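You operate a simulated robot arm through the tools that you are given. There is no shell and no other tool. Be economical: measure what you need, move in short steps, check, and stop when the job is done.

Carry out the task below with a simulated robot arm. There is one attempt and no reset: what you move stays moved.

## Task
Square up the blue paper stack on the jog table.
Fine: stack on the tray, tray tilted, jog switch on till the edges are even; then switch off, tray level, stack back where it lay; leave the other stacks.

The check looks at the end state, three seconds after you hand in, the way a careful person would. Anything else that was tipped, shoved, dropped, spilled or broken makes it a failure.

## Robot
A 6-joint arm with a two-finger parallel gripper, fixed in place. Base frame: the origin is at the foot of the arm, x ahead of it, y to its left, z up; the work surface is at about z = 800. Units: mm, degrees, N and s.
With the tool pointing down near the work surface it reaches from about 320 to 700 mm from the base axis. Its first joint turns from -166.0 to 166.0 degrees. Payload 4.1 kg.
The TCP is the grasp point between the finger pads, 23 mm short of the fingertips. In the tool frame z runs along the fingers and y along their closing line. The gripper opens to 94 mm. The fingers are 38 mm wide and 10 mm thick; the gripper's body (54 by 96 mm) begins 39 mm behind the TCP.
Orientation is that of the tool frame in the base frame, as a unit quaternion [x, y, z, w]. With the fingers straight down and closing along the base's y, the tool's x points along the base's -x, its y along +y and its z along -z.

## Interface
- The arm moves only by the tool servo_tool. Its argument "targets" is one flat list of numbers, 7 for each row, row after row: the finger opening in mm, from 0 to 94, then the shift along the base's x, y, z in mm, then the turn, a rotation vector about the base's x, y, z in degrees. In form: [jaw, x, y, z, wx, wy, wz, jaw, x, y, z, wx, wy, wz, ...]. A call has 1 to 8 rows; each row shifts and turns the commanded pose from where the row before left it. Each row takes 0.2 s and may step no farther than 50 mm and 8.6 degrees from the row before; otherwise, or with a gripper value out of range, the whole call is refused. A pose out of reach is approached as far as the arm can. The call stops where the force on the tool passes 60 N (or 10 N more than at its start, if that is more) or the arm is blocked; 0.2 s more then pass. Each finger travels about 45 mm/s and halts on what it meets, pressing with about 24 N; the grip force reading is that of the motor and also rises with nothing between the fingers. The clock runs only during rows and for 0.2 s after the last one: add rows that do not move to give the fingers time. It gives the time, the measured TCP pose, the force on the tool (base axes), the opening and the grip force at its end, in the units of the frame above (readings bear some noise), with the torque about the TCP (base axes, N m) and any sound that the robot's microphone picked up.
- Cameras (640 x 400 px; columns grow to the right, rows downward): "scene" is fixed at [409.5, 500.6, 1593.2]; the picture's right is [-0.93, 0.37, 0.00], its down [0.35, 0.88, -0.31] and it looks along [-0.11, -0.29, -0.95] (base axes); focal length 323 px, centre (320, 200). "wrist" rides on the gripper at [86, 16, -74] in the tool frame; the picture's right is [-0.18, 0.98, 0.00], its down [-0.58, -0.11, -0.81] and it looks along [-0.79, -0.15, 0.59] (tool axes); focal length 243 px, centre (320, 200). There is no depth. A picture from a camera that has moved, and an enlarged one, comes with that camera's place and axes in the base frame and with its lens. The place of the scene camera against the robot may be out by one fixed shift of up to 18 mm in any direction.
- grab_frame(camera): a new picture of that camera. No time passes.
- move_column(by): slides the trunk up (or, below 0, down) by that many mm; the arm rides with it, the base frame stays. It gives what a move gives, with no picture.
- zoom(camera, box): a new picture of the part [left, top, right, bottom] of that camera's present view, enlarged. No time passes.
- close_job(): hands the job in; it is judged then, once.

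Go step by step. Nothing tells you positions but the pictures and the camera data: compare them with the known pose of the tool, close in by small moves and look again before you grip or let go. The budget is 120 turns and 64 pictures, counting those below and the enlarged ones. Unless the task says otherwise, let go and move clear before handing in, and close with one line.

The tools are called after ">>>" by a JSON object that holds its "name" and its "arguments". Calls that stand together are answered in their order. servo_tool: Moves the arm, as the interface text tells. Its arguments: {"type":"object","properties":{"targets":{"type":"array"}},"required":["targets"]} The other tools are called the same way: move_column (by) slides the trunk up or down; grab_frame (camera) takes a picture; zoom (camera, box) takes an enlarged picture of a part of a camera's view; close_job () hands the job in.

At the start:

```text
time_s: 0.0
tcp_pos: [342.6, 219.7, 1156.1]
tool_rot: [0.0, 1.0, 0.0, 0.001]
force: [-1.0, -0.4, -0.1]
torque: [-0.01, -0.03, 0.02]
grip_width: 94.1
gripper_force: 0.0
trunk travel left (down, up): [-500.0, 90.0]
```

scene: 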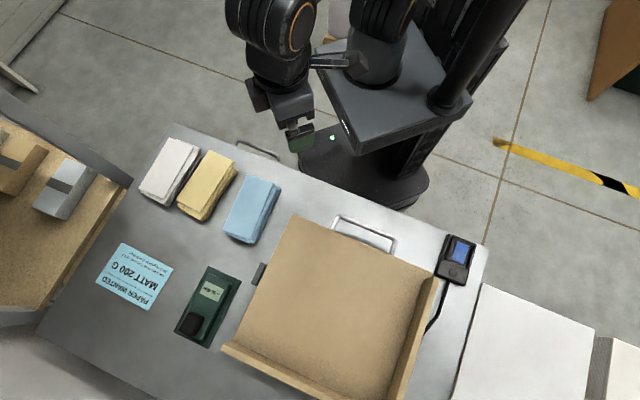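
wrist: 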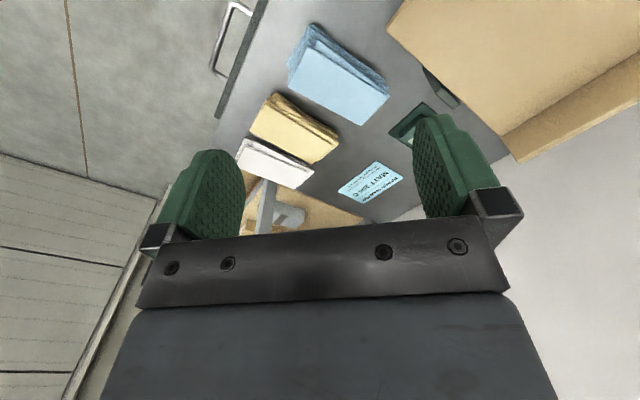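

I see three stacks (white, yellow, blue), a tan tray with two raised sides, a small blue-screen device by the tray and a green unit at the front. I will look closer at these before moving.

>>> {"name": "zoom", "arguments": {"camera": "scene", "box": [160, 120, 360, 245]}}

>>> {"name": "zoom", "arguments": {"camera": "scene", "box": [80, 230, 280, 355]}}

>>> {"name": "zoom", "arguments": {"camera": "scene", "box": [220, 200, 500, 400]}}

>>> {"name": "zoom", "arguments": {"camera": "scene", "box": [400, 210, 500, 300]}}

```text
3.20 times, centred on (260, 182) of scene
camera zoom: at [409.5, 500.6, 1593.2], right [-0.93, 0.37, 0.0], down [0.35, 0.88, -0.31], along [-0.11, -0.29, -0.95], focal length 1035 px, centre (512, 256)
```

zoom: 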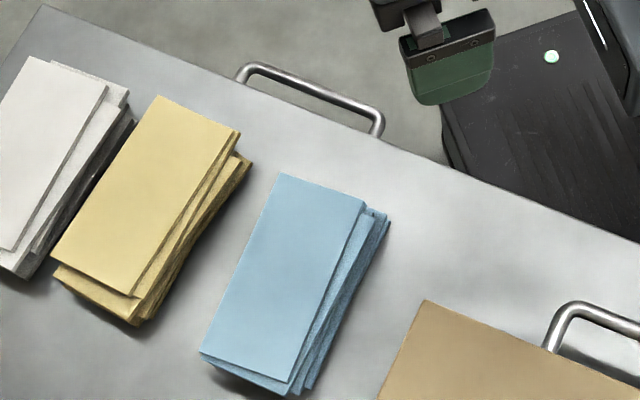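

```text
3.20 times, centred on (180, 292) of scene
camera zoom: at [409.5, 500.6, 1593.2], right [-0.93, 0.37, 0.0], down [0.35, 0.88, -0.31], along [-0.11, -0.29, -0.95], focal length 1035 px, centre (768, -96)
```

zoom: 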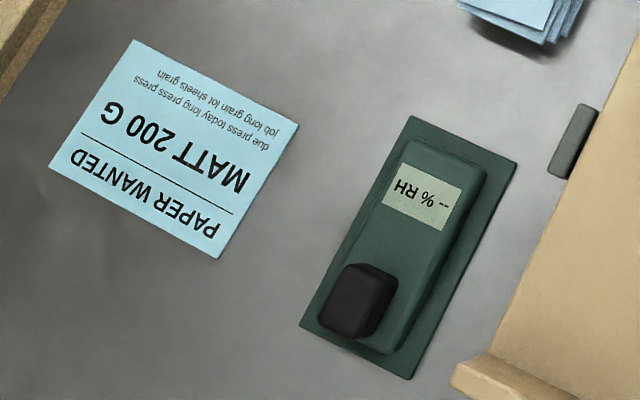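

```text
2.00 times, centred on (360, 300) of scene
camera zoom: at [409.5, 500.6, 1593.2], right [-0.93, 0.37, 0.0], down [0.35, 0.88, -0.31], along [-0.11, -0.29, -0.95], focal length 647 px, centre (240, 0)
```

zoom: 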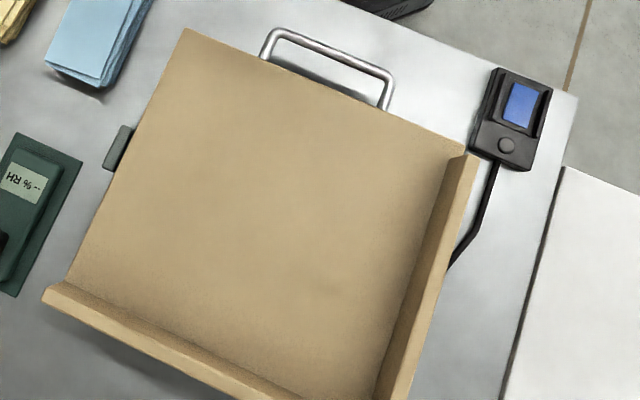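

```text
4.44 times, centred on (450, 255) of scene
camera zoom: at [409.5, 500.6, 1593.2], right [-0.93, 0.37, 0.0], down [0.35, 0.88, -0.31], along [-0.11, -0.29, -0.95], focal length 1437 px, centre (-258, -44)
```

zoom: 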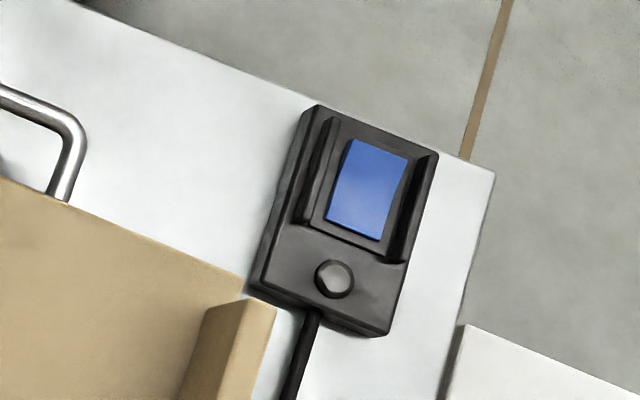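

The table is turned about 45° in the base frame. The blue stack is near (482, 217), the tray handle near (250, 383) and the switch near (70, 517). I will turn the tool to the table's axes and look across the tray with the wrist camera.

>>> {"name": "servo_tool", "arguments": {"targets": [94, 0, 0, 0, 0, 0, 7.5, 94, 0, 0, 0, 0, 0, 7.5, 94, 0, 0, 0, 0, 0, 7.5, 94, 0, 0, 0, 0, 0, 7.5, 94, 0, 0, 0, 0, 0, 7.5, 94, 0, 0, 0, 0, 0, 7.5, 94, 0, 0, 0, 0, 0, 0]}}

>>> {"name": "grab_frame", "arguments": {"camera": "wrist"}}

```text
time_s: 1.6
tcp_pos: [341.7, 220.4, 1156.4]
tool_rot: [-0.384, 0.924, 0.0, -0.001]
force: [-0.3, -0.1, 0.3]
torque: [-0.04, 0.02, -0.04]
grip_width: 94.2
gripper_force: 0.1
trunk travel left (down, up): [-500.0, 90.0]
```

```text
57 pictures are left
camera wrist: at [268.7, 171.0, 1229.9], right [-0.57, 0.82, 0.0], down [0.49, 0.34, 0.81], along [0.66, 0.46, -0.59], focal length 243 px, centre (320, 200)
```

wrist: 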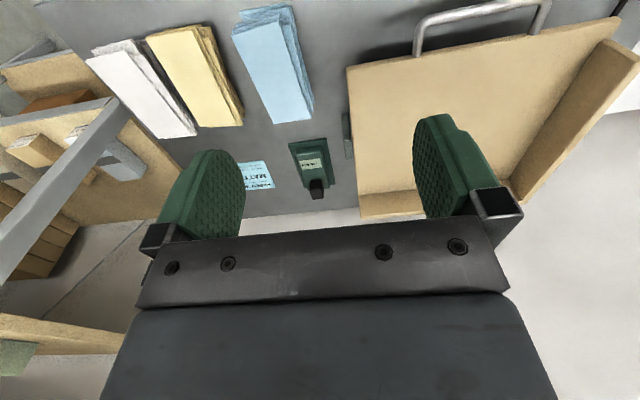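

From here the image is upside-down (picture right is the table's long axis). I will shift towards the tray handle and lower to see how the tray is hinged.

>>> {"name": "servo_tool", "arguments": {"targets": [94, -28, 32, -20, 0, 0, 0, 94, -28, 32, -20, 0, 0, 0, 94, -28, 32, -20, 0, 0, 0, 94, -28, 32, -20, 0, 0, 0, 94, -28, 32, -20, 0, 0, 0, 94, 0, 0, 0, 0, 0, 0]}}

>>> {"name": "grab_frame", "arguments": {"camera": "wrist"}}

>>> {"name": "grab_frame", "arguments": {"camera": "scene"}}

```text
time_s: 3.0
tcp_pos: [201.4, 381.7, 1055.5]
tool_rot: [-0.382, 0.924, -0.001, 0.0]
force: [0.4, -0.4, -1.0]
torque: [0.0, 0.04, 0.05]
grip_width: 94.0
gripper_force: 0.1
trunk travel left (down, up): [-500.0, 90.0]
```

```text
56 pictures are left
camera wrist: at [127.8, 332.0, 1129.8], right [-0.56, 0.83, 0.0], down [0.49, 0.33, 0.81], along [0.67, 0.46, -0.59], focal length 243 px, centre (320, 200)
```

wrist: 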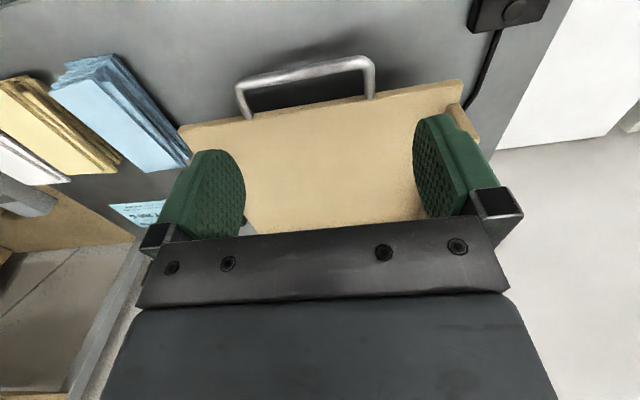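

```text
55 pictures are left
```

scene: 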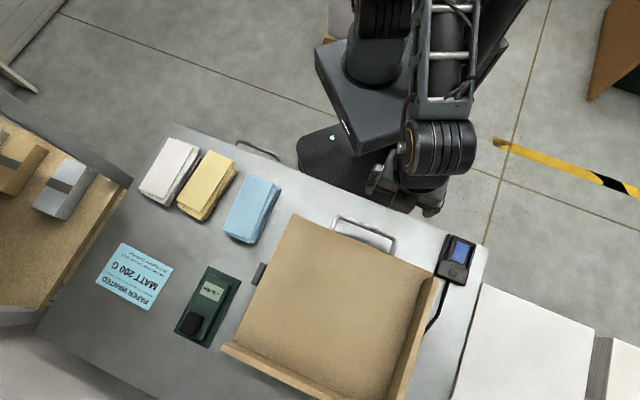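

Triangulating puts the tray deck at about z = 880 and level, with corners near (384, 299), (154, 531) and (587, 508). The handle bar is about 40 mm outside its near edge, centred around (237, 390). Next I turn the camera to look along the table and see the tray's side tab and underside.

>>> {"name": "servo_tool", "arguments": {"targets": [94, 25, -20, -6, 0, 0, 8, 94, 25, -20, -6, 0, 0, 8, 94, 25, -20, -6, 0, 0, 8, 94, 25, -20, -6, 0, 0, 8, 94, 25, -20, -6, 0, 0, 8, 94, 25, -20, -6, 0, 0, 8, 94, 25, -20, -6, 0, 0, 8, 94, 25, -20, -6, 0, 0, 8]}}

>>> {"name": "servo_tool", "arguments": {"targets": [94, 0, 0, -6, 0, 0, 8, 94, 0, 0, -6, 0, 0, 8, 94, 0, 0, -6, 0, 0, 8, 94, 0, 0, 0, 0, 0, 2, 94, 0, 0, 0, 0, 0, 0]}}

>>> {"name": "grab_frame", "arguments": {"camera": "wrist"}}

```text
time_s: 4.8
tcp_pos: [402.9, 220.2, 1007.5]
tool_rot: [0.815, -0.58, 0.0, 0.001]
force: [1.3, -0.6, -0.4]
torque: [0.01, -0.02, 0.02]
grip_width: 94.1
gripper_force: 0.1
trunk travel left (down, up): [-500.0, 90.0]
```

```text
time_s: 6.0
tcp_pos: [402.2, 220.4, 990.5]
tool_rot: [0.924, -0.382, 0.0, 0.001]
force: [0.0, 0.2, -0.5]
torque: [0.02, -0.02, 0.01]
grip_width: 94.2
gripper_force: 0.1
trunk travel left (down, up): [-500.0, 90.0]
```

```text
54 pictures are left
camera wrist: at [450.8, 148.0, 1063.6], right [-0.82, -0.57, 0.0], down [-0.33, 0.49, 0.81], along [-0.46, 0.66, -0.59], focal length 243 px, centre (320, 200)
```

wrist: 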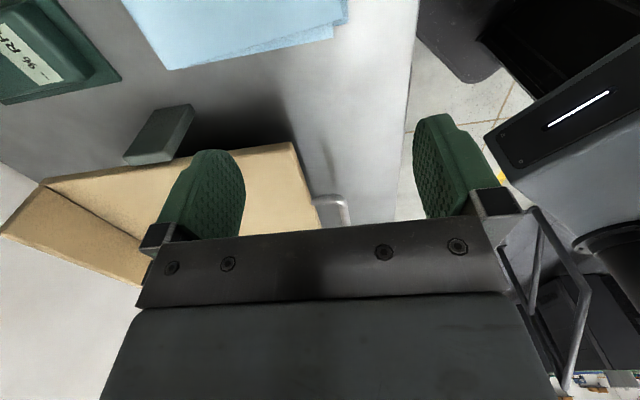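

The grey tab stands out beside the tray's left edge. I will zoom on it.

>>> {"name": "zoom", "arguments": {"camera": "wrist", "box": [60, 80, 320, 242]}}

```text
2.46 times, centred on (190, 161) of wrist
camera zoom: at [450.8, 148.0, 1063.6], right [-0.82, -0.57, 0.0], down [-0.33, 0.49, 0.81], along [-0.46, 0.66, -0.59], focal length 597 px, centre (640, 296)
```

zoom: 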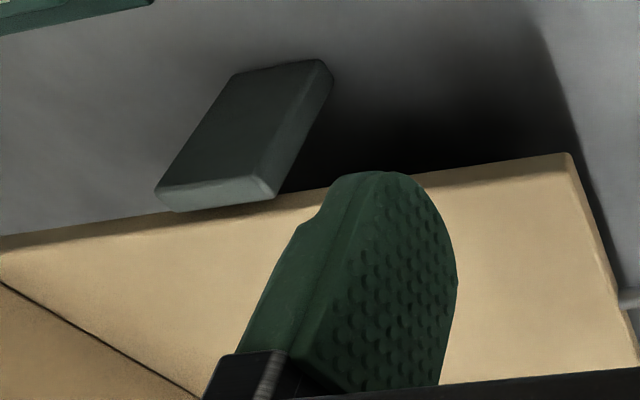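

The grey part is a post rising from the table at about mid-side, so the tray probably pivots there about the long axis, and lifting the handle would tip it toward the far fence. I will hover over the handle and look.

>>> {"name": "servo_tool", "arguments": {"targets": [60, -28, 28, -3, 0, 0, 0, 50, -28, 28, -3, 0, 0, 0, 44, -28, 28, -3, 0, 0, 0, 40, -28, 28, -3, 0, 0, 0, 40, -28, 28, -3, 0, 0, 0, 40, -26, 30, -3, 0, 0, 0, 40, 0, 0, 0, 0, 0, 0, 40, 0, 0, 0, 0, 0, 0]}}

>>> {"name": "grab_frame", "arguments": {"camera": "wrist"}}

```text
time_s: 7.8
tcp_pos: [236.4, 390.3, 971.0]
tool_rot: [0.924, -0.383, 0.0, 0.0]
force: [0.6, -0.5, -0.3]
torque: [0.01, 0.01, 0.02]
grip_width: 39.9
gripper_force: 0.0
trunk travel left (down, up): [-500.0, 90.0]
```

```text
52 pictures are left
camera wrist: at [284.7, 318.2, 1044.8], right [-0.83, -0.56, 0.0], down [-0.33, 0.49, 0.81], along [-0.46, 0.67, -0.59], focal length 243 px, centre (320, 200)
```

wrist: 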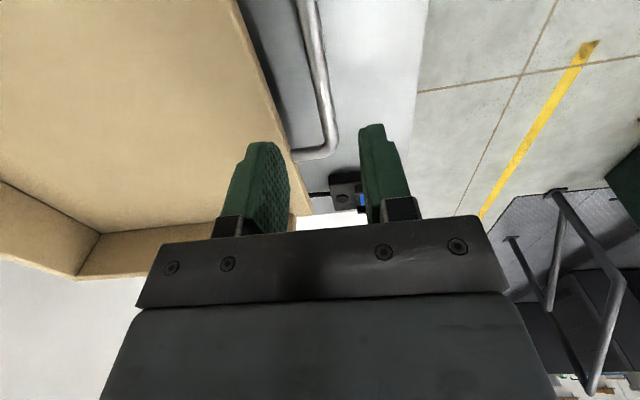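

The bar lies right under the tool at z about 880, with clear gaps to the tray edge. I will lower onto it and close the fingers.

>>> {"name": "servo_tool", "arguments": {"targets": [40, 0, 0, -40, 0, 0, 0, 40, 0, 0, -35, 0, 0, 0, 40, 0, 0, -13, 0, 0, 0, 40, 0, 0, 0, 0, 0, 0]}}

>>> {"name": "zoom", "arguments": {"camera": "wrist", "box": [180, 0, 500, 250]}}

```text
time_s: 8.8
tcp_pos: [236.3, 389.6, 883.6]
tool_rot: [0.924, -0.382, 0.0, 0.0]
force: [-0.2, 0.8, -0.8]
torque: [0.0, -0.03, -0.02]
grip_width: 39.9
gripper_force: 0.1
trunk travel left (down, up): [-500.0, 90.0]
```

```text
1.60 times, centred on (340, 125) of wrist
camera zoom: at [285.0, 318.2, 957.1], right [-0.82, -0.57, 0.0], down [-0.33, 0.49, 0.81], along [-0.46, 0.67, -0.59], focal length 388 px, centre (288, 320)
```

zoom: 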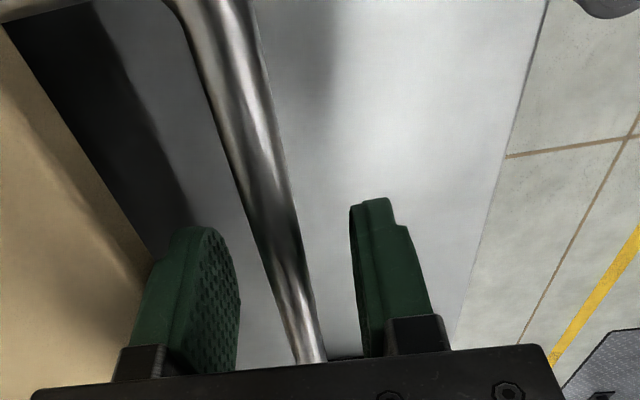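

The bar sits between the pads. I close on it.

>>> {"name": "servo_tool", "arguments": {"targets": [25, 0, 0, 0, 0, 0, 0, 10, 0, 0, 0, 0, 0, 0, 5, 0, 0, 0, 0, 0, 0, 5, 0, 0, 0, 0, 0, 0, 5, 0, 0, 0, 0, 0, 0]}}

```text
time_s: 10.0
tcp_pos: [236.1, 389.7, 883.4]
tool_rot: [0.925, -0.381, 0.0, 0.0]
force: [-1.0, -2.5, 1.0]
torque: [0.0, 0.02, 1.73]
grip_width: 11.8
gripper_force: 45.1
trunk travel left (down, up): [-500.0, 90.0]
```

Gripped an 11.8 mm bar. Now a small lift, 9 mm with a 3° turn, to feel how the tray moves.

>>> {"name": "servo_tool", "arguments": {"targets": [5, 0, 0, 4.5, -1.06, 1.06, 0, 5, 0.2, 0.2, 4.5, -1.06, 1.06, 0, 5, 0, 0, 0, 0, 0, 0]}}

>>> {"name": "grab_frame", "arguments": {"camera": "scene"}}

```text
time_s: 10.8
tcp_pos: [237.8, 390.4, 891.2]
tool_rot: [0.924, -0.382, -0.01, 0.024]
force: [0.4, -1.4, -0.4]
torque: [-0.45, -0.44, 1.8]
grip_width: 11.8
gripper_force: 45.0
trunk travel left (down, up): [-500.0, 90.0]
```

```text
50 pictures are left
```

scene: 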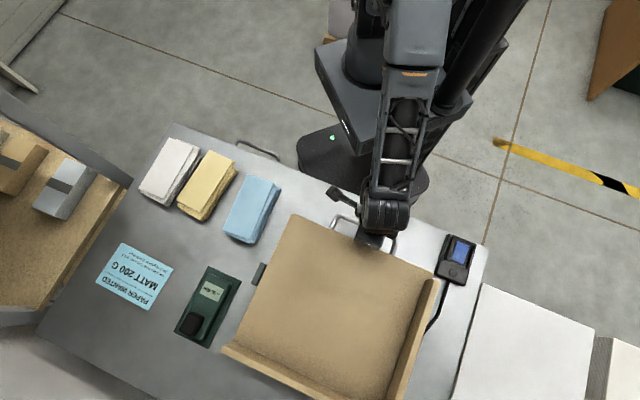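

The tray follows easily. I keep lifting along the arc to find its stop.

>>> {"name": "servo_tool", "arguments": {"targets": [5, 0.3, 0.3, 6, -1.41, 1.41, 0, 5, 0.4, 0.4, 6, -1.41, 1.41, 0, 5, 0.5, 0.5, 6, -1.41, 1.41, 0, 5, 0.6, 0.6, 6, -1.41, 1.41, 0, 5, 0, 0, 0, 0, 0, 0]}}

>>> {"name": "grab_frame", "arguments": {"camera": "scene"}}

```text
time_s: 12.0
tcp_pos: [240.3, 394.7, 916.5]
tool_rot: [0.92, -0.381, -0.037, 0.087]
force: [13.6, 12.5, -3.0]
torque: [-0.18, -0.32, 1.87]
grip_width: 11.8
gripper_force: 44.5
trunk travel left (down, up): [-500.0, 90.0]
```

```text
49 pictures are left
```

scene: 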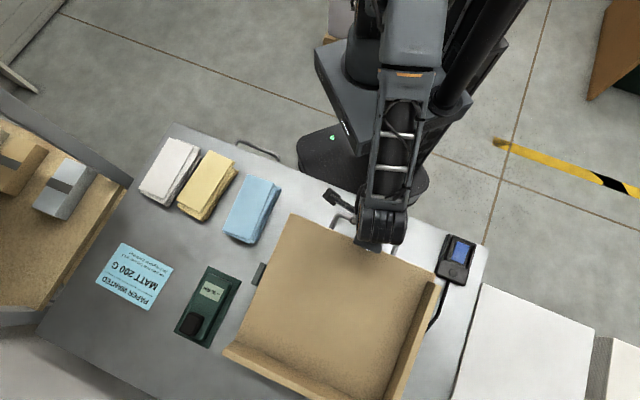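

The bar swings a bit more toward the tray than I assumed (the pivot lies below the deck). I add that and go on gently.

>>> {"name": "servo_tool", "arguments": {"targets": [5, 2.6, 2.6, 0, 0, 0, 0, 5, 2, 2, 5.5, -1.41, 1.41, 0, 5, 2, 2, 5.5, -1.41, 1.41, 0, 5, 0, 0, 0, 0, 0, 0]}}

```text
time_s: 13.0
tcp_pos: [242.7, 397.0, 928.4]
tool_rot: [0.916, -0.379, -0.049, 0.123]
force: [-13.7, -16.5, 1.6]
torque: [0.65, 0.91, 1.43]
grip_width: 11.7
gripper_force: 44.7
trunk travel left (down, up): [-500.0, 90.0]
```

The tilt is about 15° with almost no vertical load on the tool. Before trusting it with paper, I ease the grip slightly to see whether the tray holds its angle.

>>> {"name": "servo_tool", "arguments": {"targets": [5, -1.5, -1.5, 0, 0, 0, 0, 16, 0, 0, 0, 0, 0, 0, 18, 0, 0, 0, 0, 0, 0, 18, 0, 0, 0, 0, 0, 0, 18, 0, 0, 0, 0, 0, 0]}}

>>> {"name": "grab_frame", "arguments": {"camera": "wrist"}}

>>> {"name": "zoom", "arguments": {"camera": "scene", "box": [220, 200, 500, 400]}}

```text
time_s: 14.2
tcp_pos: [243.6, 397.8, 927.8]
tool_rot: [0.916, -0.38, -0.05, 0.121]
force: [-0.1, 0.3, 0.4]
torque: [0.0, -0.01, 0.02]
grip_width: 18.1
gripper_force: 0.1
trunk travel left (down, up): [-500.0, 90.0]
```

```text
48 pictures are left
camera wrist: at [306.0, 339.3, 1003.5], right [-0.8, -0.54, 0.25], down [-0.19, 0.63, 0.75], along [-0.57, 0.55, -0.61], focal length 243 px, centre (320, 200)
```

wrist: 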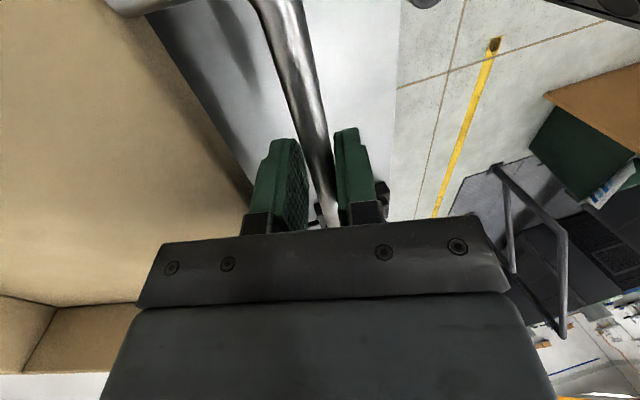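

```text
2.00 times, centred on (360, 300) of scene
camera zoom: at [409.5, 500.6, 1593.2], right [-0.93, 0.37, 0.0], down [0.35, 0.88, -0.31], along [-0.11, -0.29, -0.95], focal length 647 px, centre (240, 0)
```

zoom: 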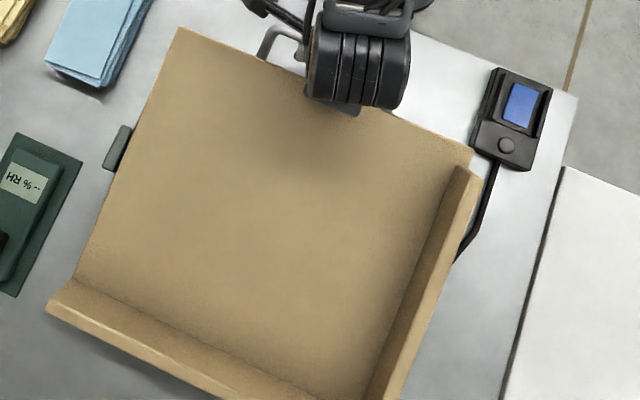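

The tray holds its tilt on its own. I grip again and bring it back level along the same arc, to load the paper with the tray flat.

>>> {"name": "servo_tool", "arguments": {"targets": [5, 0, 0, 0, 0, 0, 0, 5, 0, 0, 0, 0, 0, 0, 5, -2.3, -2.3, -9, 2.12, -2.12, 0, 5, -1.7, -1.7, -8.6, 2.12, -2.12, 0, 5, -1.3, -1.3, -8.7, 2.12, -2.12, 0, 5, -1.1, -1.1, -8.8, 2.12, -2.12, 0, 5, -0.7, -0.7, -8.9, 2.12, -2.12, 0, 5, 0, 0, 0, 0, 0, 0]}}

>>> {"name": "zoom", "arguments": {"camera": "scene", "box": [220, 200, 500, 400]}}

```text
time_s: 16.0
tcp_pos: [234.7, 391.1, 883.6]
tool_rot: [0.924, -0.382, 0.001, -0.001]
force: [-1.8, 0.8, 1.8]
torque: [0.24, 0.16, 1.78]
grip_width: 11.9
gripper_force: 45.1
trunk travel left (down, up): [-500.0, 90.0]
```

```text
2.00 times, centred on (360, 300) of scene
camera zoom: at [409.5, 500.6, 1593.2], right [-0.93, 0.37, 0.0], down [0.35, 0.88, -0.31], along [-0.11, -0.29, -0.95], focal length 647 px, centre (240, 0)
```

zoom: 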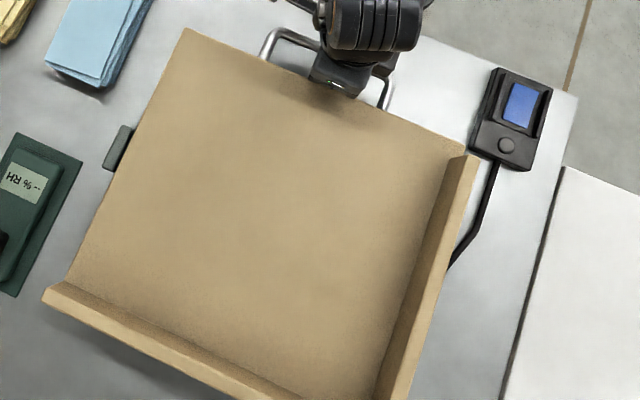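

Level again, matching the first picture. I release, rise, and travel to above the blue stack while turning back.

>>> {"name": "servo_tool", "arguments": {"targets": [30, 0, 0, 0, 0, 0, 0, 40, 0, 0, 0, 0, 0, 0, 40, 0, 0, 35, 0, 0, 0, 40, 0, 0, 45, 0, 0, 0, 60, 0, 0, 40, 0, 0, -8, 80, 20, -14, 0, 0, 0, -8, 94, 20, -14, 0, 0, 0, -8, 94, 20, -14, 0, 0, 0, -8]}}

>>> {"name": "servo_tool", "arguments": {"targets": [94, 24, -17, 0, 0, 0, -8, 94, 24, -17, 0, 0, 0, -8, 94, 24, -17, 0, 0, 0, -8, 94, 24, -17, 0, 0, 0, -8, 94, 24, -17, 0, 0, 0, -8, 94, 24, -17, 0, 0, 0, -8, 94, 20, -17, 0, 0, 0, -8, 94, 18, -10, 0, 0, 0, -2]}}

>>> {"name": "grab_frame", "arguments": {"camera": "wrist"}}

```text
time_s: 17.8
tcp_pos: [297.4, 348.9, 1004.0]
tool_rot: [0.782, -0.623, 0.0, 0.0]
force: [-0.2, 0.0, 0.6]
torque: [-0.01, -0.01, 0.01]
grip_width: 93.5
gripper_force: 0.0
trunk travel left (down, up): [-500.0, 90.0]
```

```text
time_s: 19.6
tcp_pos: [478.5, 218.4, 1004.1]
tool_rot: [-0.382, 0.924, 0.001, 0.0]
force: [-0.5, 0.1, -0.6]
torque: [0.03, -0.02, 0.01]
grip_width: 94.1
gripper_force: 0.1
trunk travel left (down, up): [-500.0, 90.0]
```

```text
45 pictures are left
camera wrist: at [404.6, 170.0, 1077.8], right [-0.56, 0.83, 0.0], down [0.49, 0.33, 0.81], along [0.67, 0.45, -0.59], focal length 243 px, centre (320, 200)
```

wrist: 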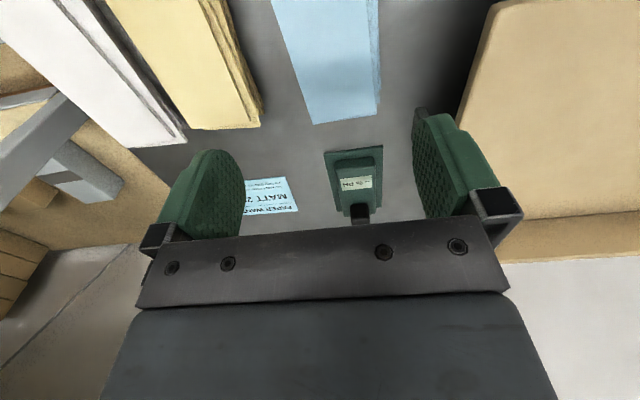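

I see only the stack's far end; I back off to see the whole stack.

>>> {"name": "servo_tool", "arguments": {"targets": [94, -30, -30, 10, 0, 0, 0, 94, -30, -30, 10, 0, 0, 0, 94, -25, -15, 10, 0, 0, 0, 94, 0, 0, 0, 0, 0, 0]}}

>>> {"name": "grab_frame", "arguments": {"camera": "wrist"}}

>>> {"name": "zoom", "arguments": {"camera": "wrist", "box": [220, 0, 420, 125]}}

```text
time_s: 20.6
tcp_pos: [393.6, 143.8, 1033.2]
tool_rot: [-0.383, 0.924, 0.0, 0.0]
force: [0.0, 0.9, 0.2]
torque: [-0.03, -0.01, -0.03]
grip_width: 94.2
gripper_force: 0.1
trunk travel left (down, up): [-500.0, 90.0]
```

```text
44 pictures are left
camera wrist: at [319.5, 94.5, 1108.3], right [-0.56, 0.83, 0.0], down [0.49, 0.33, 0.81], along [0.67, 0.46, -0.59], focal length 243 px, centre (320, 200)
```

wrist: 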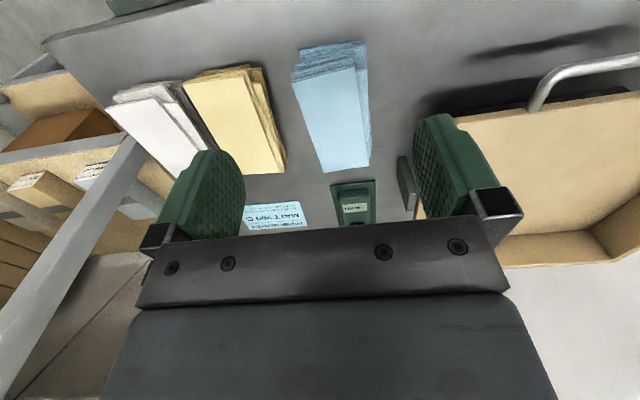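

```text
3.20 times, centred on (320, 62) of wrist
camera zoom: at [319.5, 94.5, 1108.3], right [-0.56, 0.83, 0.0], down [0.49, 0.33, 0.81], along [0.67, 0.46, -0.59], focal length 776 px, centre (320, 640)
```

zoom: 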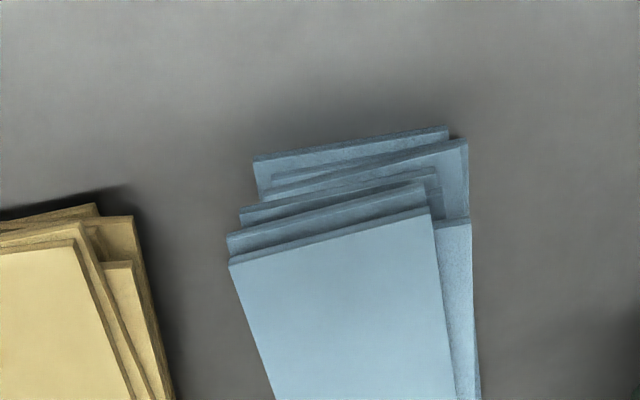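

The stack's top is at z about 841, about 70 x 150 mm, with layers offset. In table axes its middle is near e1 = -172, e2 = 495. I zoom in from the fixed camera to measure the widest outline.

>>> {"name": "zoom", "arguments": {"camera": "scene", "box": [200, 170, 312, 240]}}

```text
5.71 times, centred on (256, 205) of scene
camera zoom: at [409.5, 500.6, 1593.2], right [-0.93, 0.37, 0.0], down [0.35, 0.88, -0.31], along [-0.11, -0.29, -0.95], focal length 1848 px, centre (686, 171)
```

zoom: 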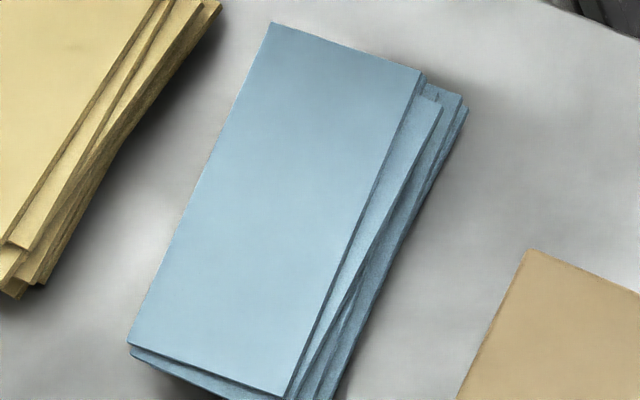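

Lower layers poke out to e1 = -128 and the top layer to -213, so the outline is about 85 mm wide, which the jaws just fit. I move above the centre (468, 227) with the tool turned 1.5° and check.

>>> {"name": "servo_tool", "arguments": {"targets": [94, 18.5, 20.7, -30, 0, 0, 1.5, 94, 18.5, 20.7, -30, 0, 0, 0, 94, 18.5, 20.7, -30, 0, 0, 0, 94, 18.6, 20.7, -28, 0, 0, 0, 94, 0, 0, 0, 0, 0, 0]}}

>>> {"name": "grab_frame", "arguments": {"camera": "wrist"}}

```text
time_s: 21.8
tcp_pos: [466.4, 226.8, 914.7]
tool_rot: [-0.395, 0.919, 0.0, 0.0]
force: [-0.6, 0.1, 0.3]
torque: [0.02, 0.02, -0.03]
grip_width: 93.9
gripper_force: 0.2
trunk travel left (down, up): [-500.0, 90.0]
```

```text
41 pictures are left
camera wrist: at [394.9, 174.9, 988.8], right [-0.59, 0.81, 0.0], down [0.48, 0.35, 0.81], along [0.65, 0.47, -0.59], focal length 243 px, centre (320, 200)
```

wrist: 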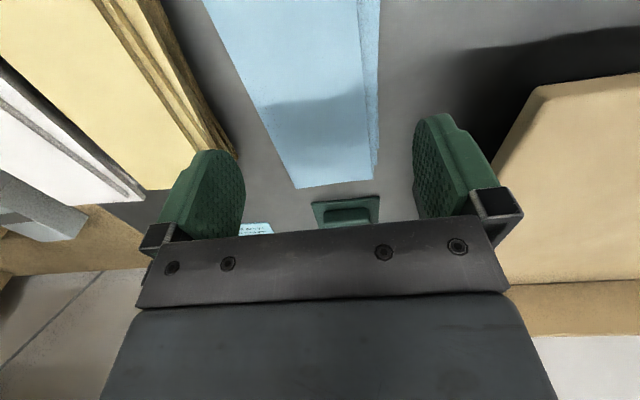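

The outline reads about -44 to +42 mm around the tool, which fits with a 1 mm shift. I lower until the tips are just above the stack and look again.

>>> {"name": "servo_tool", "arguments": {"targets": [94, 0.7, -0.7, -25, 0, 0, 0, 94, 0, 0, -20, 0, 0, 0, 94, 0, 0, 0, 0, 0, 0]}}

>>> {"name": "grab_frame", "arguments": {"camera": "wrist"}}

```text
time_s: 22.6
tcp_pos: [467.3, 224.7, 870.0]
tool_rot: [-0.394, 0.919, 0.0, 0.0]
force: [-1.6, -0.3, -0.3]
torque: [0.03, 0.01, 0.02]
grip_width: 94.3
gripper_force: 0.1
trunk travel left (down, up): [-500.0, 90.0]
```

```text
40 pictures are left
camera wrist: at [395.4, 173.7, 944.1], right [-0.59, 0.81, 0.0], down [0.48, 0.35, 0.81], along [0.65, 0.47, -0.59], focal length 243 px, centre (320, 200)
```

wrist: 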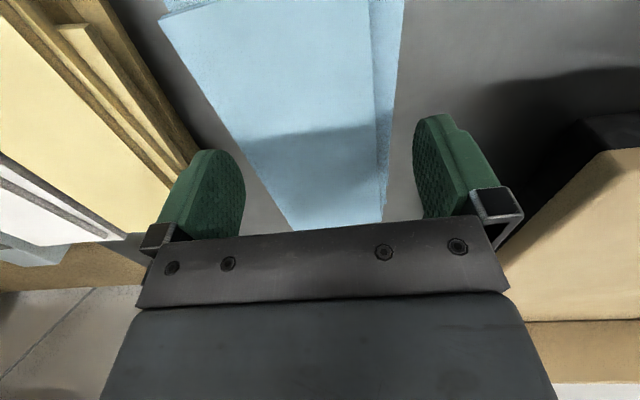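

The fingers clear the blue stack on both sides and stay about 30 mm from the yellow one. I lower down beside the stack.

>>> {"name": "servo_tool", "arguments": {"targets": [94, 0, 0, -10, 0, 0, 0, 94, 0, 0, -10, 0, 0, 0, 94, 0, 0, -10, 0, 0, 0, 94, 0, 0, 0, 0, 0, 0]}}

>>> {"name": "grab_frame", "arguments": {"camera": "wrist"}}

```text
time_s: 23.6
tcp_pos: [467.1, 227.5, 840.7]
tool_rot: [-0.395, 0.919, 0.001, 0.0]
force: [0.3, -0.5, -0.4]
torque: [0.0, 0.02, -0.01]
grip_width: 94.1
gripper_force: 0.1
trunk travel left (down, up): [-500.0, 90.0]
```

```text
39 pictures are left
camera wrist: at [395.9, 174.8, 914.9], right [-0.59, 0.81, 0.0], down [0.48, 0.35, 0.81], along [0.65, 0.47, -0.59], focal length 243 px, centre (320, 200)
```

wrist: 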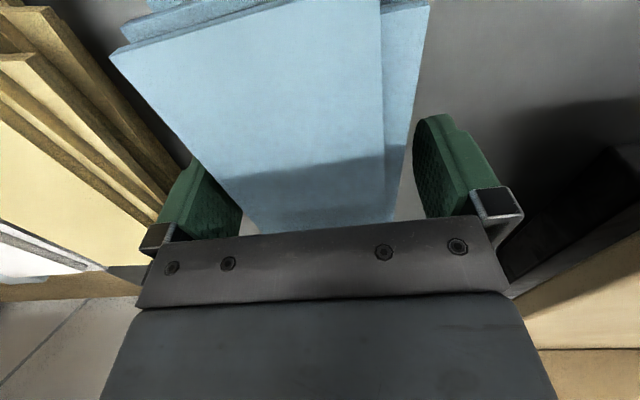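

No contact so far. I go down the last 14 mm, then close slowly.

>>> {"name": "servo_tool", "arguments": {"targets": [94, 0, 0, -7, 0, 0, 0, 94, 0, 0, -7, 0, 0, 0, 94, 0, 0, 0, 0, 0, 0]}}

>>> {"name": "servo_tool", "arguments": {"targets": [86, 0, 0, 0, 0, 0, 0, 82, 0, 0, 0, 0, 0, 0, 78, 0, 0, 0, 0, 0, 0, 74, 0, 0, 0, 0, 0, 0, 70, 0, 0, 0, 0, 0, 0, 66, 0, 0, 0, 0, 0, 0, 60, 0, 0, 0, 0, 0, 0, 60, 0, 0, 0, 0, 0, 0]}}

>>> {"name": "grab_frame", "arguments": {"camera": "wrist"}}

```text
time_s: 24.4
tcp_pos: [467.8, 226.5, 828.1]
tool_rot: [-0.395, 0.919, 0.0, -0.001]
force: [0.2, -0.1, -0.1]
torque: [0.01, -0.01, -0.03]
grip_width: 93.9
gripper_force: 0.1
trunk travel left (down, up): [-500.0, 90.0]
```

```text
time_s: 26.2
tcp_pos: [468.2, 226.5, 826.1]
tool_rot: [-0.395, 0.919, 0.0, 0.0]
force: [0.6, -1.1, 1.5]
torque: [0.09, 0.01, 0.11]
grip_width: 70.2
gripper_force: 23.8
trunk travel left (down, up): [-500.0, 90.0]
```

```text
38 pictures are left
camera wrist: at [396.1, 174.9, 901.2], right [-0.59, 0.81, 0.0], down [0.48, 0.35, 0.81], along [0.65, 0.47, -0.59], focal length 243 px, centre (320, 200)
```

wrist: 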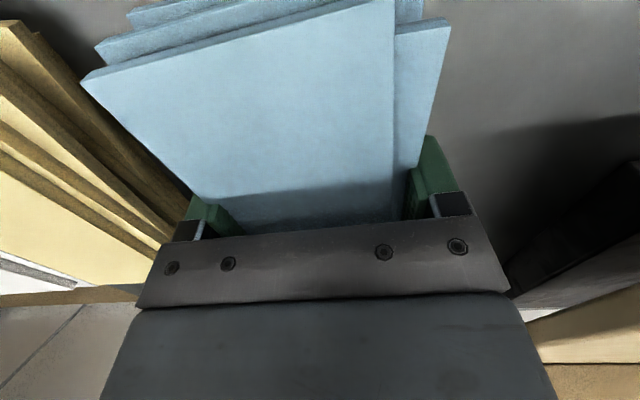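

The jaws stopped at 70 mm with firm grip. I lift a little and check that everything comes along.

>>> {"name": "servo_tool", "arguments": {"targets": [60, 0, 0, 10, 0, 0, 0, 60, 0, 0, 15, 0, 0, 0, 60, 0, 0, 15, 0, 0, 0, 60, 0, 0, 0, 0, 0, 0]}}

>>> {"name": "grab_frame", "arguments": {"camera": "wrist"}}

>>> {"name": "zoom", "arguments": {"camera": "scene", "box": [160, 120, 360, 245]}}

```text
time_s: 27.2
tcp_pos: [467.4, 226.4, 867.4]
tool_rot: [-0.395, 0.919, 0.0, -0.001]
force: [0.6, -0.7, -0.7]
torque: [0.0, 0.01, 0.0]
grip_width: 69.7
gripper_force: 23.8
trunk travel left (down, up): [-500.0, 90.0]
```

```text
37 pictures are left
camera wrist: at [395.5, 174.8, 941.5], right [-0.59, 0.81, 0.0], down [0.48, 0.35, 0.81], along [0.65, 0.47, -0.59], focal length 243 px, centre (320, 200)
```

wrist: 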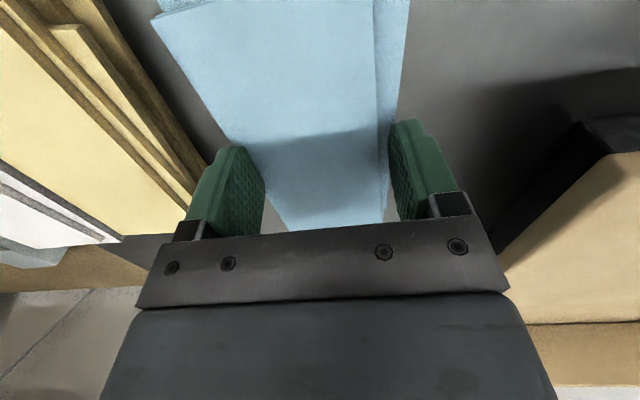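

```text
3.20 times, centred on (260, 182) of scene
camera zoom: at [409.5, 500.6, 1593.2], right [-0.93, 0.37, 0.0], down [0.35, 0.88, -0.31], along [-0.11, -0.29, -0.95], focal length 1035 px, centre (512, 256)
```

zoom: 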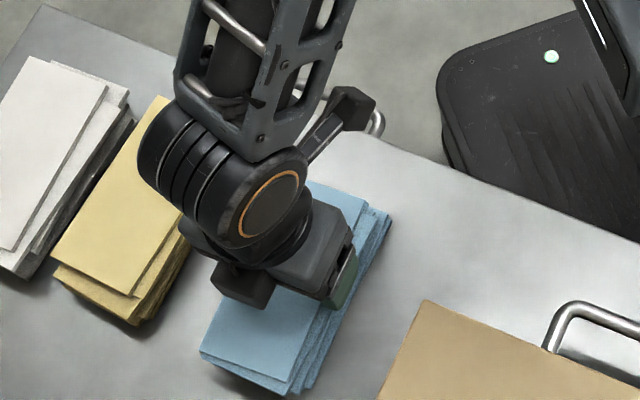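

The stack did not come up; the fingers slid along it. I look closely before trying again.

>>> {"name": "zoom", "arguments": {"camera": "wrist", "box": [140, 0, 480, 240]}}

>>> {"name": "zoom", "arguments": {"camera": "scene", "box": [200, 170, 312, 240]}}

```text
1.67 times, centred on (310, 120) of wrist
camera zoom: at [395.5, 174.8, 941.5], right [-0.59, 0.81, 0.0], down [0.48, 0.35, 0.81], along [0.65, 0.47, -0.59], focal length 404 px, centre (337, 333)
```

zoom: 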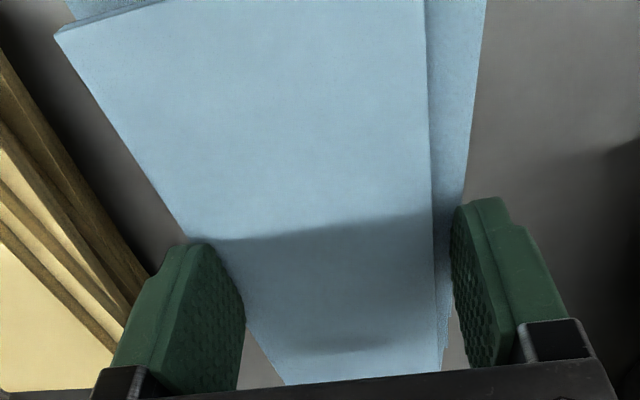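

```text
5.71 times, centred on (256, 205) of scene
camera zoom: at [409.5, 500.6, 1593.2], right [-0.93, 0.37, 0.0], down [0.35, 0.88, -0.31], along [-0.11, -0.29, -0.95], focal length 1848 px, centre (686, 171)
```

zoom: 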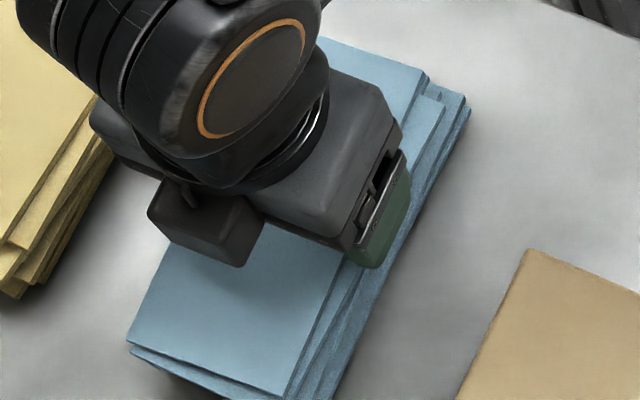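

I open, go back down, and close again with a harder command, then lift just a few millimetres and read the force.

>>> {"name": "servo_tool", "arguments": {"targets": [94, 0, 0, 0, 0, 0, 0, 94, 0, 0, 0, 0, 0, 0, 94, 0, 0, -20, 0, 0, 0, 94, 0, 0, -20, 0, 0, 0, 94, 0, 0, -2, 0, 0, 0, 70, 0, 0, 0, 0, 0, 0, 40, 0, 0, 0, 0, 0, 0, 0, 0, 0, 0, 0, 0, 0]}}

>>> {"name": "servo_tool", "arguments": {"targets": [0, 0, 0, 0, 0, 0, 0, 0, 0, 0, 0, 0, 0, 0]}}

>>> {"name": "servo_tool", "arguments": {"targets": [0, 0, 0, 2, 0, 0, 0, 0, 0, 0, 2, 0, 0, 0]}}

>>> {"name": "grab_frame", "arguments": {"camera": "wrist"}}

```text
time_s: 29.0
tcp_pos: [469.2, 227.0, 824.5]
tool_rot: [-0.394, 0.919, 0.0, -0.001]
force: [0.4, 0.7, -0.3]
torque: [0.18, -0.18, -0.02]
grip_width: 70.0
gripper_force: 23.8
trunk travel left (down, up): [-500.0, 90.0]
```

```text
time_s: 29.6
tcp_pos: [468.8, 226.7, 824.4]
tool_rot: [-0.395, 0.919, 0.0, 0.0]
force: [0.7, 0.4, 0.0]
torque: [0.16, -0.16, -0.02]
grip_width: 69.8
gripper_force: 24.1
trunk travel left (down, up): [-500.0, 90.0]
```

```text
time_s: 30.2
tcp_pos: [467.7, 226.7, 827.6]
tool_rot: [-0.394, 0.919, 0.0, -0.001]
force: [0.1, 0.2, -3.5]
torque: [0.01, 0.0, -0.01]
grip_width: 69.7
gripper_force: 24.2
trunk travel left (down, up): [-500.0, 90.0]
```

```text
33 pictures are left
camera wrist: at [395.2, 175.4, 902.5], right [-0.59, 0.81, 0.0], down [0.48, 0.35, 0.81], along [0.65, 0.47, -0.59], focal length 243 px, centre (320, 200)
```

wrist: 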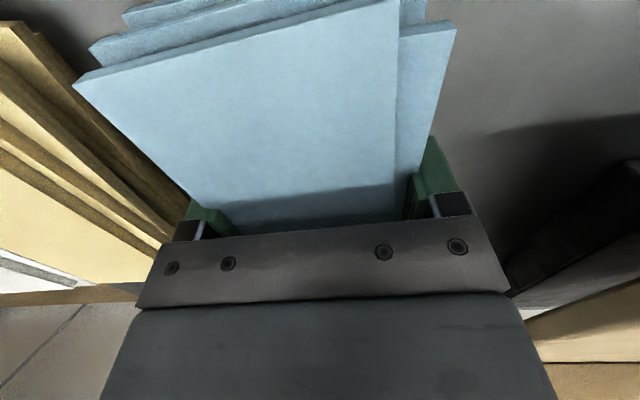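

Now about 3.5 N hangs on the tool and the stack rose with it. I keep lifting more slowly.

>>> {"name": "servo_tool", "arguments": {"targets": [0, 0, 0, 2, 0, 0, 0, 0, 0, 0, 3, 0, 0, 0, 0, 0, 0, 3, 0, 0, 0, 0, 0, 0, 3, 0, 0, 0, 0, 0, 0, 3, 0, 0, 0, 0, 0, 0, 3, 0, 0, 0]}}

>>> {"name": "grab_frame", "arguments": {"camera": "wrist"}}

```text
time_s: 31.6
tcp_pos: [467.3, 227.4, 846.0]
tool_rot: [-0.395, 0.919, 0.001, 0.0]
force: [0.6, -0.4, -4.0]
torque: [-0.02, 0.03, -0.01]
grip_width: 69.7
gripper_force: 24.4
trunk travel left (down, up): [-500.0, 90.0]
```

```text
32 pictures are left
camera wrist: at [395.7, 175.4, 919.9], right [-0.59, 0.81, 0.0], down [0.48, 0.35, 0.81], along [0.65, 0.47, -0.59], focal length 243 px, centre (320, 200)
```

wrist: 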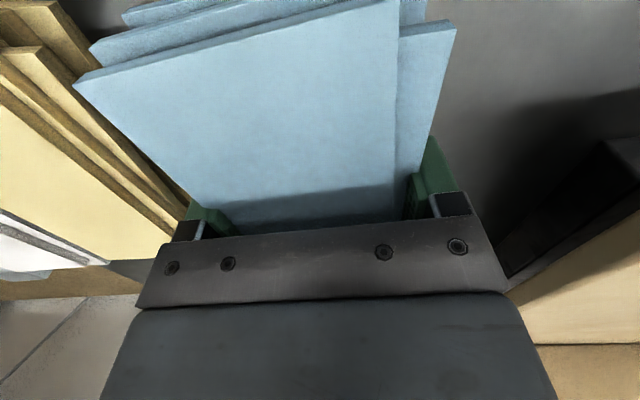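

The whole stack hangs in the jaws. I raise it steadily to above tray height and check that nothing stayed behind.

>>> {"name": "servo_tool", "arguments": {"targets": [0, 0, 0, 5, 0, 0, 0, 0, 0, 0, 8, 0, 0, 0, 0, 0, 0, 12, 0, 0, 0, 0, 0, 0, 15, 0, 0, 0, 0, 0, 0, 15, 0, 0, 0, 0, 0, 0, 15, 0, 0, 0, 0, 0, 0, 12, 0, 0, 0, 0, 0, 0, 6, 0, 0, 0]}}

>>> {"name": "grab_frame", "arguments": {"camera": "scene"}}

```text
time_s: 33.4
tcp_pos: [467.6, 225.9, 934.6]
tool_rot: [-0.396, 0.918, 0.001, 0.0]
force: [0.0, -0.2, -4.0]
torque: [-0.04, 0.05, 0.01]
grip_width: 69.9
gripper_force: 24.1
trunk travel left (down, up): [-500.0, 90.0]
```

```text
31 pictures are left
```

scene: 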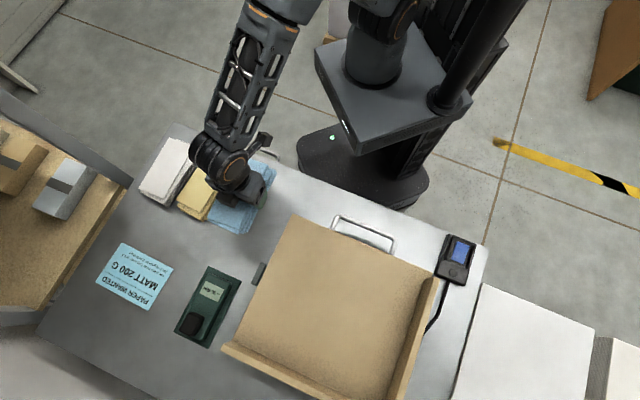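

The stack is clear of the table and nothing was left. I carry it smoothly, with gentle ramps, to over the tray, aiming at about (332, 594), near the far fence but within reach.

>>> {"name": "servo_tool", "arguments": {"targets": [0, -3.4, 9.4, 0, 0, 0, 0, 0, -6.9, 18.8, 0, 0, 0, 0, 0, -10.3, 28.2, 0, 0, 0, 0, 0, -13.8, 37.6, 0, 0, 0, -0.5, 0, -13.8, 37.6, 0, 0, 0, -0.5, 0, -10.3, 28.2, 0, 0, 0, -0.5, 0, -6.9, 18.8, 0, 0, 0, 0, 0, -3.4, 9.4, 0, 0, 0, 0]}}

>>> {"name": "servo_tool", "arguments": {"targets": [0, -3.4, 9.4, 0, 0, 0, 0, 0, -6.9, 18.8, 0, 0, 0, 0, 0, -10.3, 28.2, 0, 0, 0, 0, 0, -13.8, 37.6, 0, 0, 0, 0, 0, -13.8, 30, 0, 0, 0, 0, 0, -10.3, 18, 0, 0, 0, 0, 0, -5, 8, 0, 0, 0, 0, 0, 0, 0, 0, 0, 0, 0]}}

>>> {"name": "grab_frame", "arguments": {"camera": "wrist"}}

>>> {"name": "grab_frame", "arguments": {"camera": "scene"}}

```text
time_s: 35.2
tcp_pos: [398.7, 414.3, 933.0]
tool_rot: [-0.383, 0.924, -0.001, -0.001]
force: [-0.2, 0.6, -4.1]
torque: [-0.03, 0.02, -0.01]
grip_width: 69.8
gripper_force: 24.2
trunk travel left (down, up): [-500.0, 90.0]
```

```text
time_s: 37.0
tcp_pos: [336.0, 565.3, 934.1]
tool_rot: [-0.383, 0.924, -0.001, 0.0]
force: [1.0, 0.6, -3.4]
torque: [-0.01, 0.02, -0.01]
grip_width: 69.7
gripper_force: 24.6
trunk travel left (down, up): [-500.0, 90.0]
```

```text
30 pictures are left
camera wrist: at [261.9, 515.8, 1007.9], right [-0.57, 0.82, 0.0], down [0.49, 0.34, 0.81], along [0.67, 0.46, -0.59], focal length 243 px, centre (320, 200)
```

wrist: 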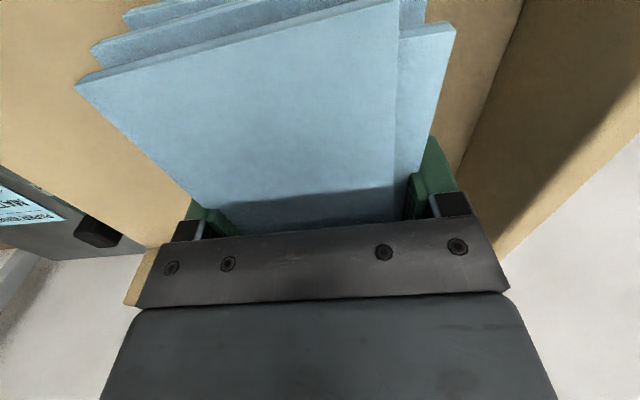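

```text
29 pictures are left
```

scene: 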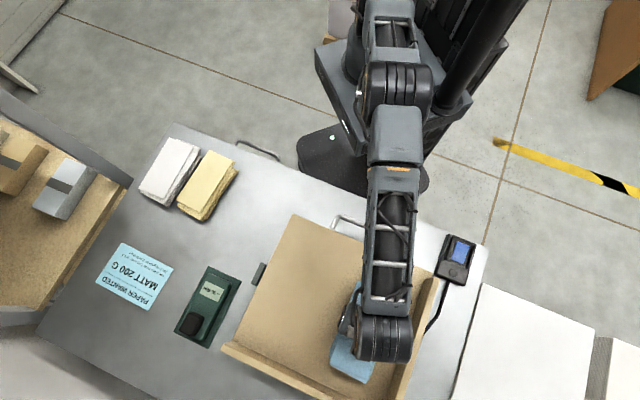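

The right fence's inner face is at about e1 = 256, leaving room to move 28 mm closer to it. I shift there and start lowering.

>>> {"name": "servo_tool", "arguments": {"targets": [0, -2.7, 5, 0, 0, 0, 0, 0, -5, 11, 0, 0, 0, 0, 0, -5, 11, -3, 0, 0, 0, 0, 0, 0, -6, 0, 0, 0, 0, 0, 0, -6, 0, 0, 0, 0, 0, 0, -4, 0, 0, 0]}}

>>> {"name": "servo_tool", "arguments": {"targets": [0, 0, 0, -2, 0, 0, 0, 0, 0, 0, -2, 0, 0, 0]}}

>>> {"name": "servo_tool", "arguments": {"targets": [0, 0, 0, -2, 0, 0, 0, 0, 0, 0, -1, 0, 0, 0]}}

>>> {"name": "zoom", "arguments": {"camera": "wrist", "box": [60, 0, 500, 240]}}

```text
time_s: 38.4
tcp_pos: [322.7, 592.7, 914.5]
tool_rot: [-0.382, 0.924, -0.001, 0.001]
force: [0.2, 0.2, -4.3]
torque: [-0.03, 0.02, -0.02]
grip_width: 69.7
gripper_force: 23.7
trunk travel left (down, up): [-500.0, 90.0]
```

```text
time_s: 39.0
tcp_pos: [323.0, 592.7, 914.4]
tool_rot: [-0.383, 0.924, 0.002, 0.003]
force: [1.3, 3.5, 15.1]
torque: [-0.72, 0.23, 0.01]
grip_width: 70.0
gripper_force: 24.2
trunk travel left (down, up): [-500.0, 90.0]
```

```text
time_s: 39.6
tcp_pos: [322.6, 591.1, 912.6]
tool_rot: [-0.382, 0.924, 0.002, 0.002]
force: [3.9, 7.4, 32.8]
torque: [-1.23, -0.36, 0.04]
grip_width: 69.6
gripper_force: 23.8
trunk travel left (down, up): [-500.0, 90.0]
```

```text
1.45 times, centred on (280, 120) of wrist
camera zoom: at [249.0, 541.3, 985.4], right [-0.57, 0.82, 0.0], down [0.48, 0.33, 0.81], along [0.67, 0.46, -0.59], focal length 353 px, centre (378, 316)
```

zoom: 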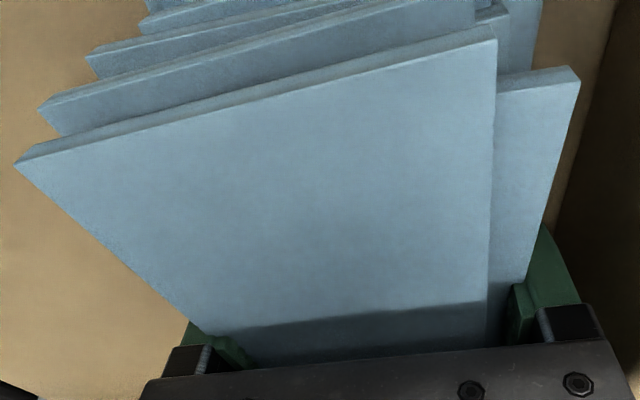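

Contact with the deck at TCP about 914. I ease the pressure, check the tray is still level, then open.

>>> {"name": "servo_tool", "arguments": {"targets": [0, 0, 0, 3.5, 0, 0, 0, 0, 0, 0, 0, 0, 0, 0]}}

>>> {"name": "zoom", "arguments": {"camera": "scene", "box": [220, 200, 500, 400]}}

```text
time_s: 40.2
tcp_pos: [322.7, 590.9, 912.1]
tool_rot: [-0.383, 0.924, 0.0, 0.0]
force: [6.2, 7.9, 19.7]
torque: [-0.14, 0.03, 0.03]
grip_width: 69.8
gripper_force: 23.9
trunk travel left (down, up): [-500.0, 90.0]
```

```text
2.00 times, centred on (360, 300) of scene
camera zoom: at [409.5, 500.6, 1593.2], right [-0.93, 0.37, 0.0], down [0.35, 0.88, -0.31], along [-0.11, -0.29, -0.95], focal length 647 px, centre (240, 0)
```

zoom: 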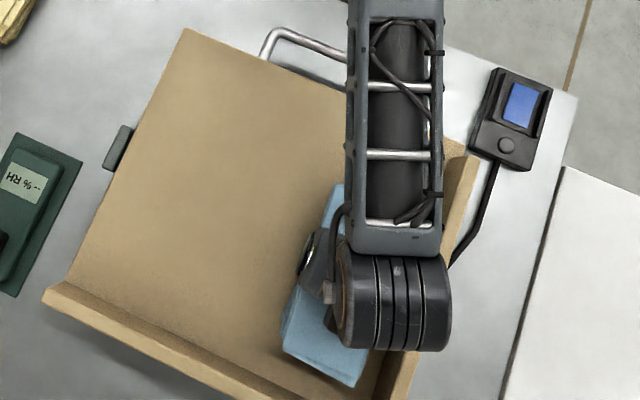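

Still some push; I ease 3 mm more.

>>> {"name": "servo_tool", "arguments": {"targets": [0, 0, 0, 1.5, 0, 0, 0, 0, 0, 0, 1.0, 0, 0, 0, 0, 0, 0, 0, 0, 0, 0]}}

```text
time_s: 41.0
tcp_pos: [323.2, 590.5, 911.4]
tool_rot: [-0.383, 0.924, -0.001, -0.001]
force: [1.8, 3.2, 3.1]
torque: [0.16, 0.24, -0.26]
grip_width: 70.0
gripper_force: 23.5
trunk travel left (down, up): [-500.0, 90.0]
```

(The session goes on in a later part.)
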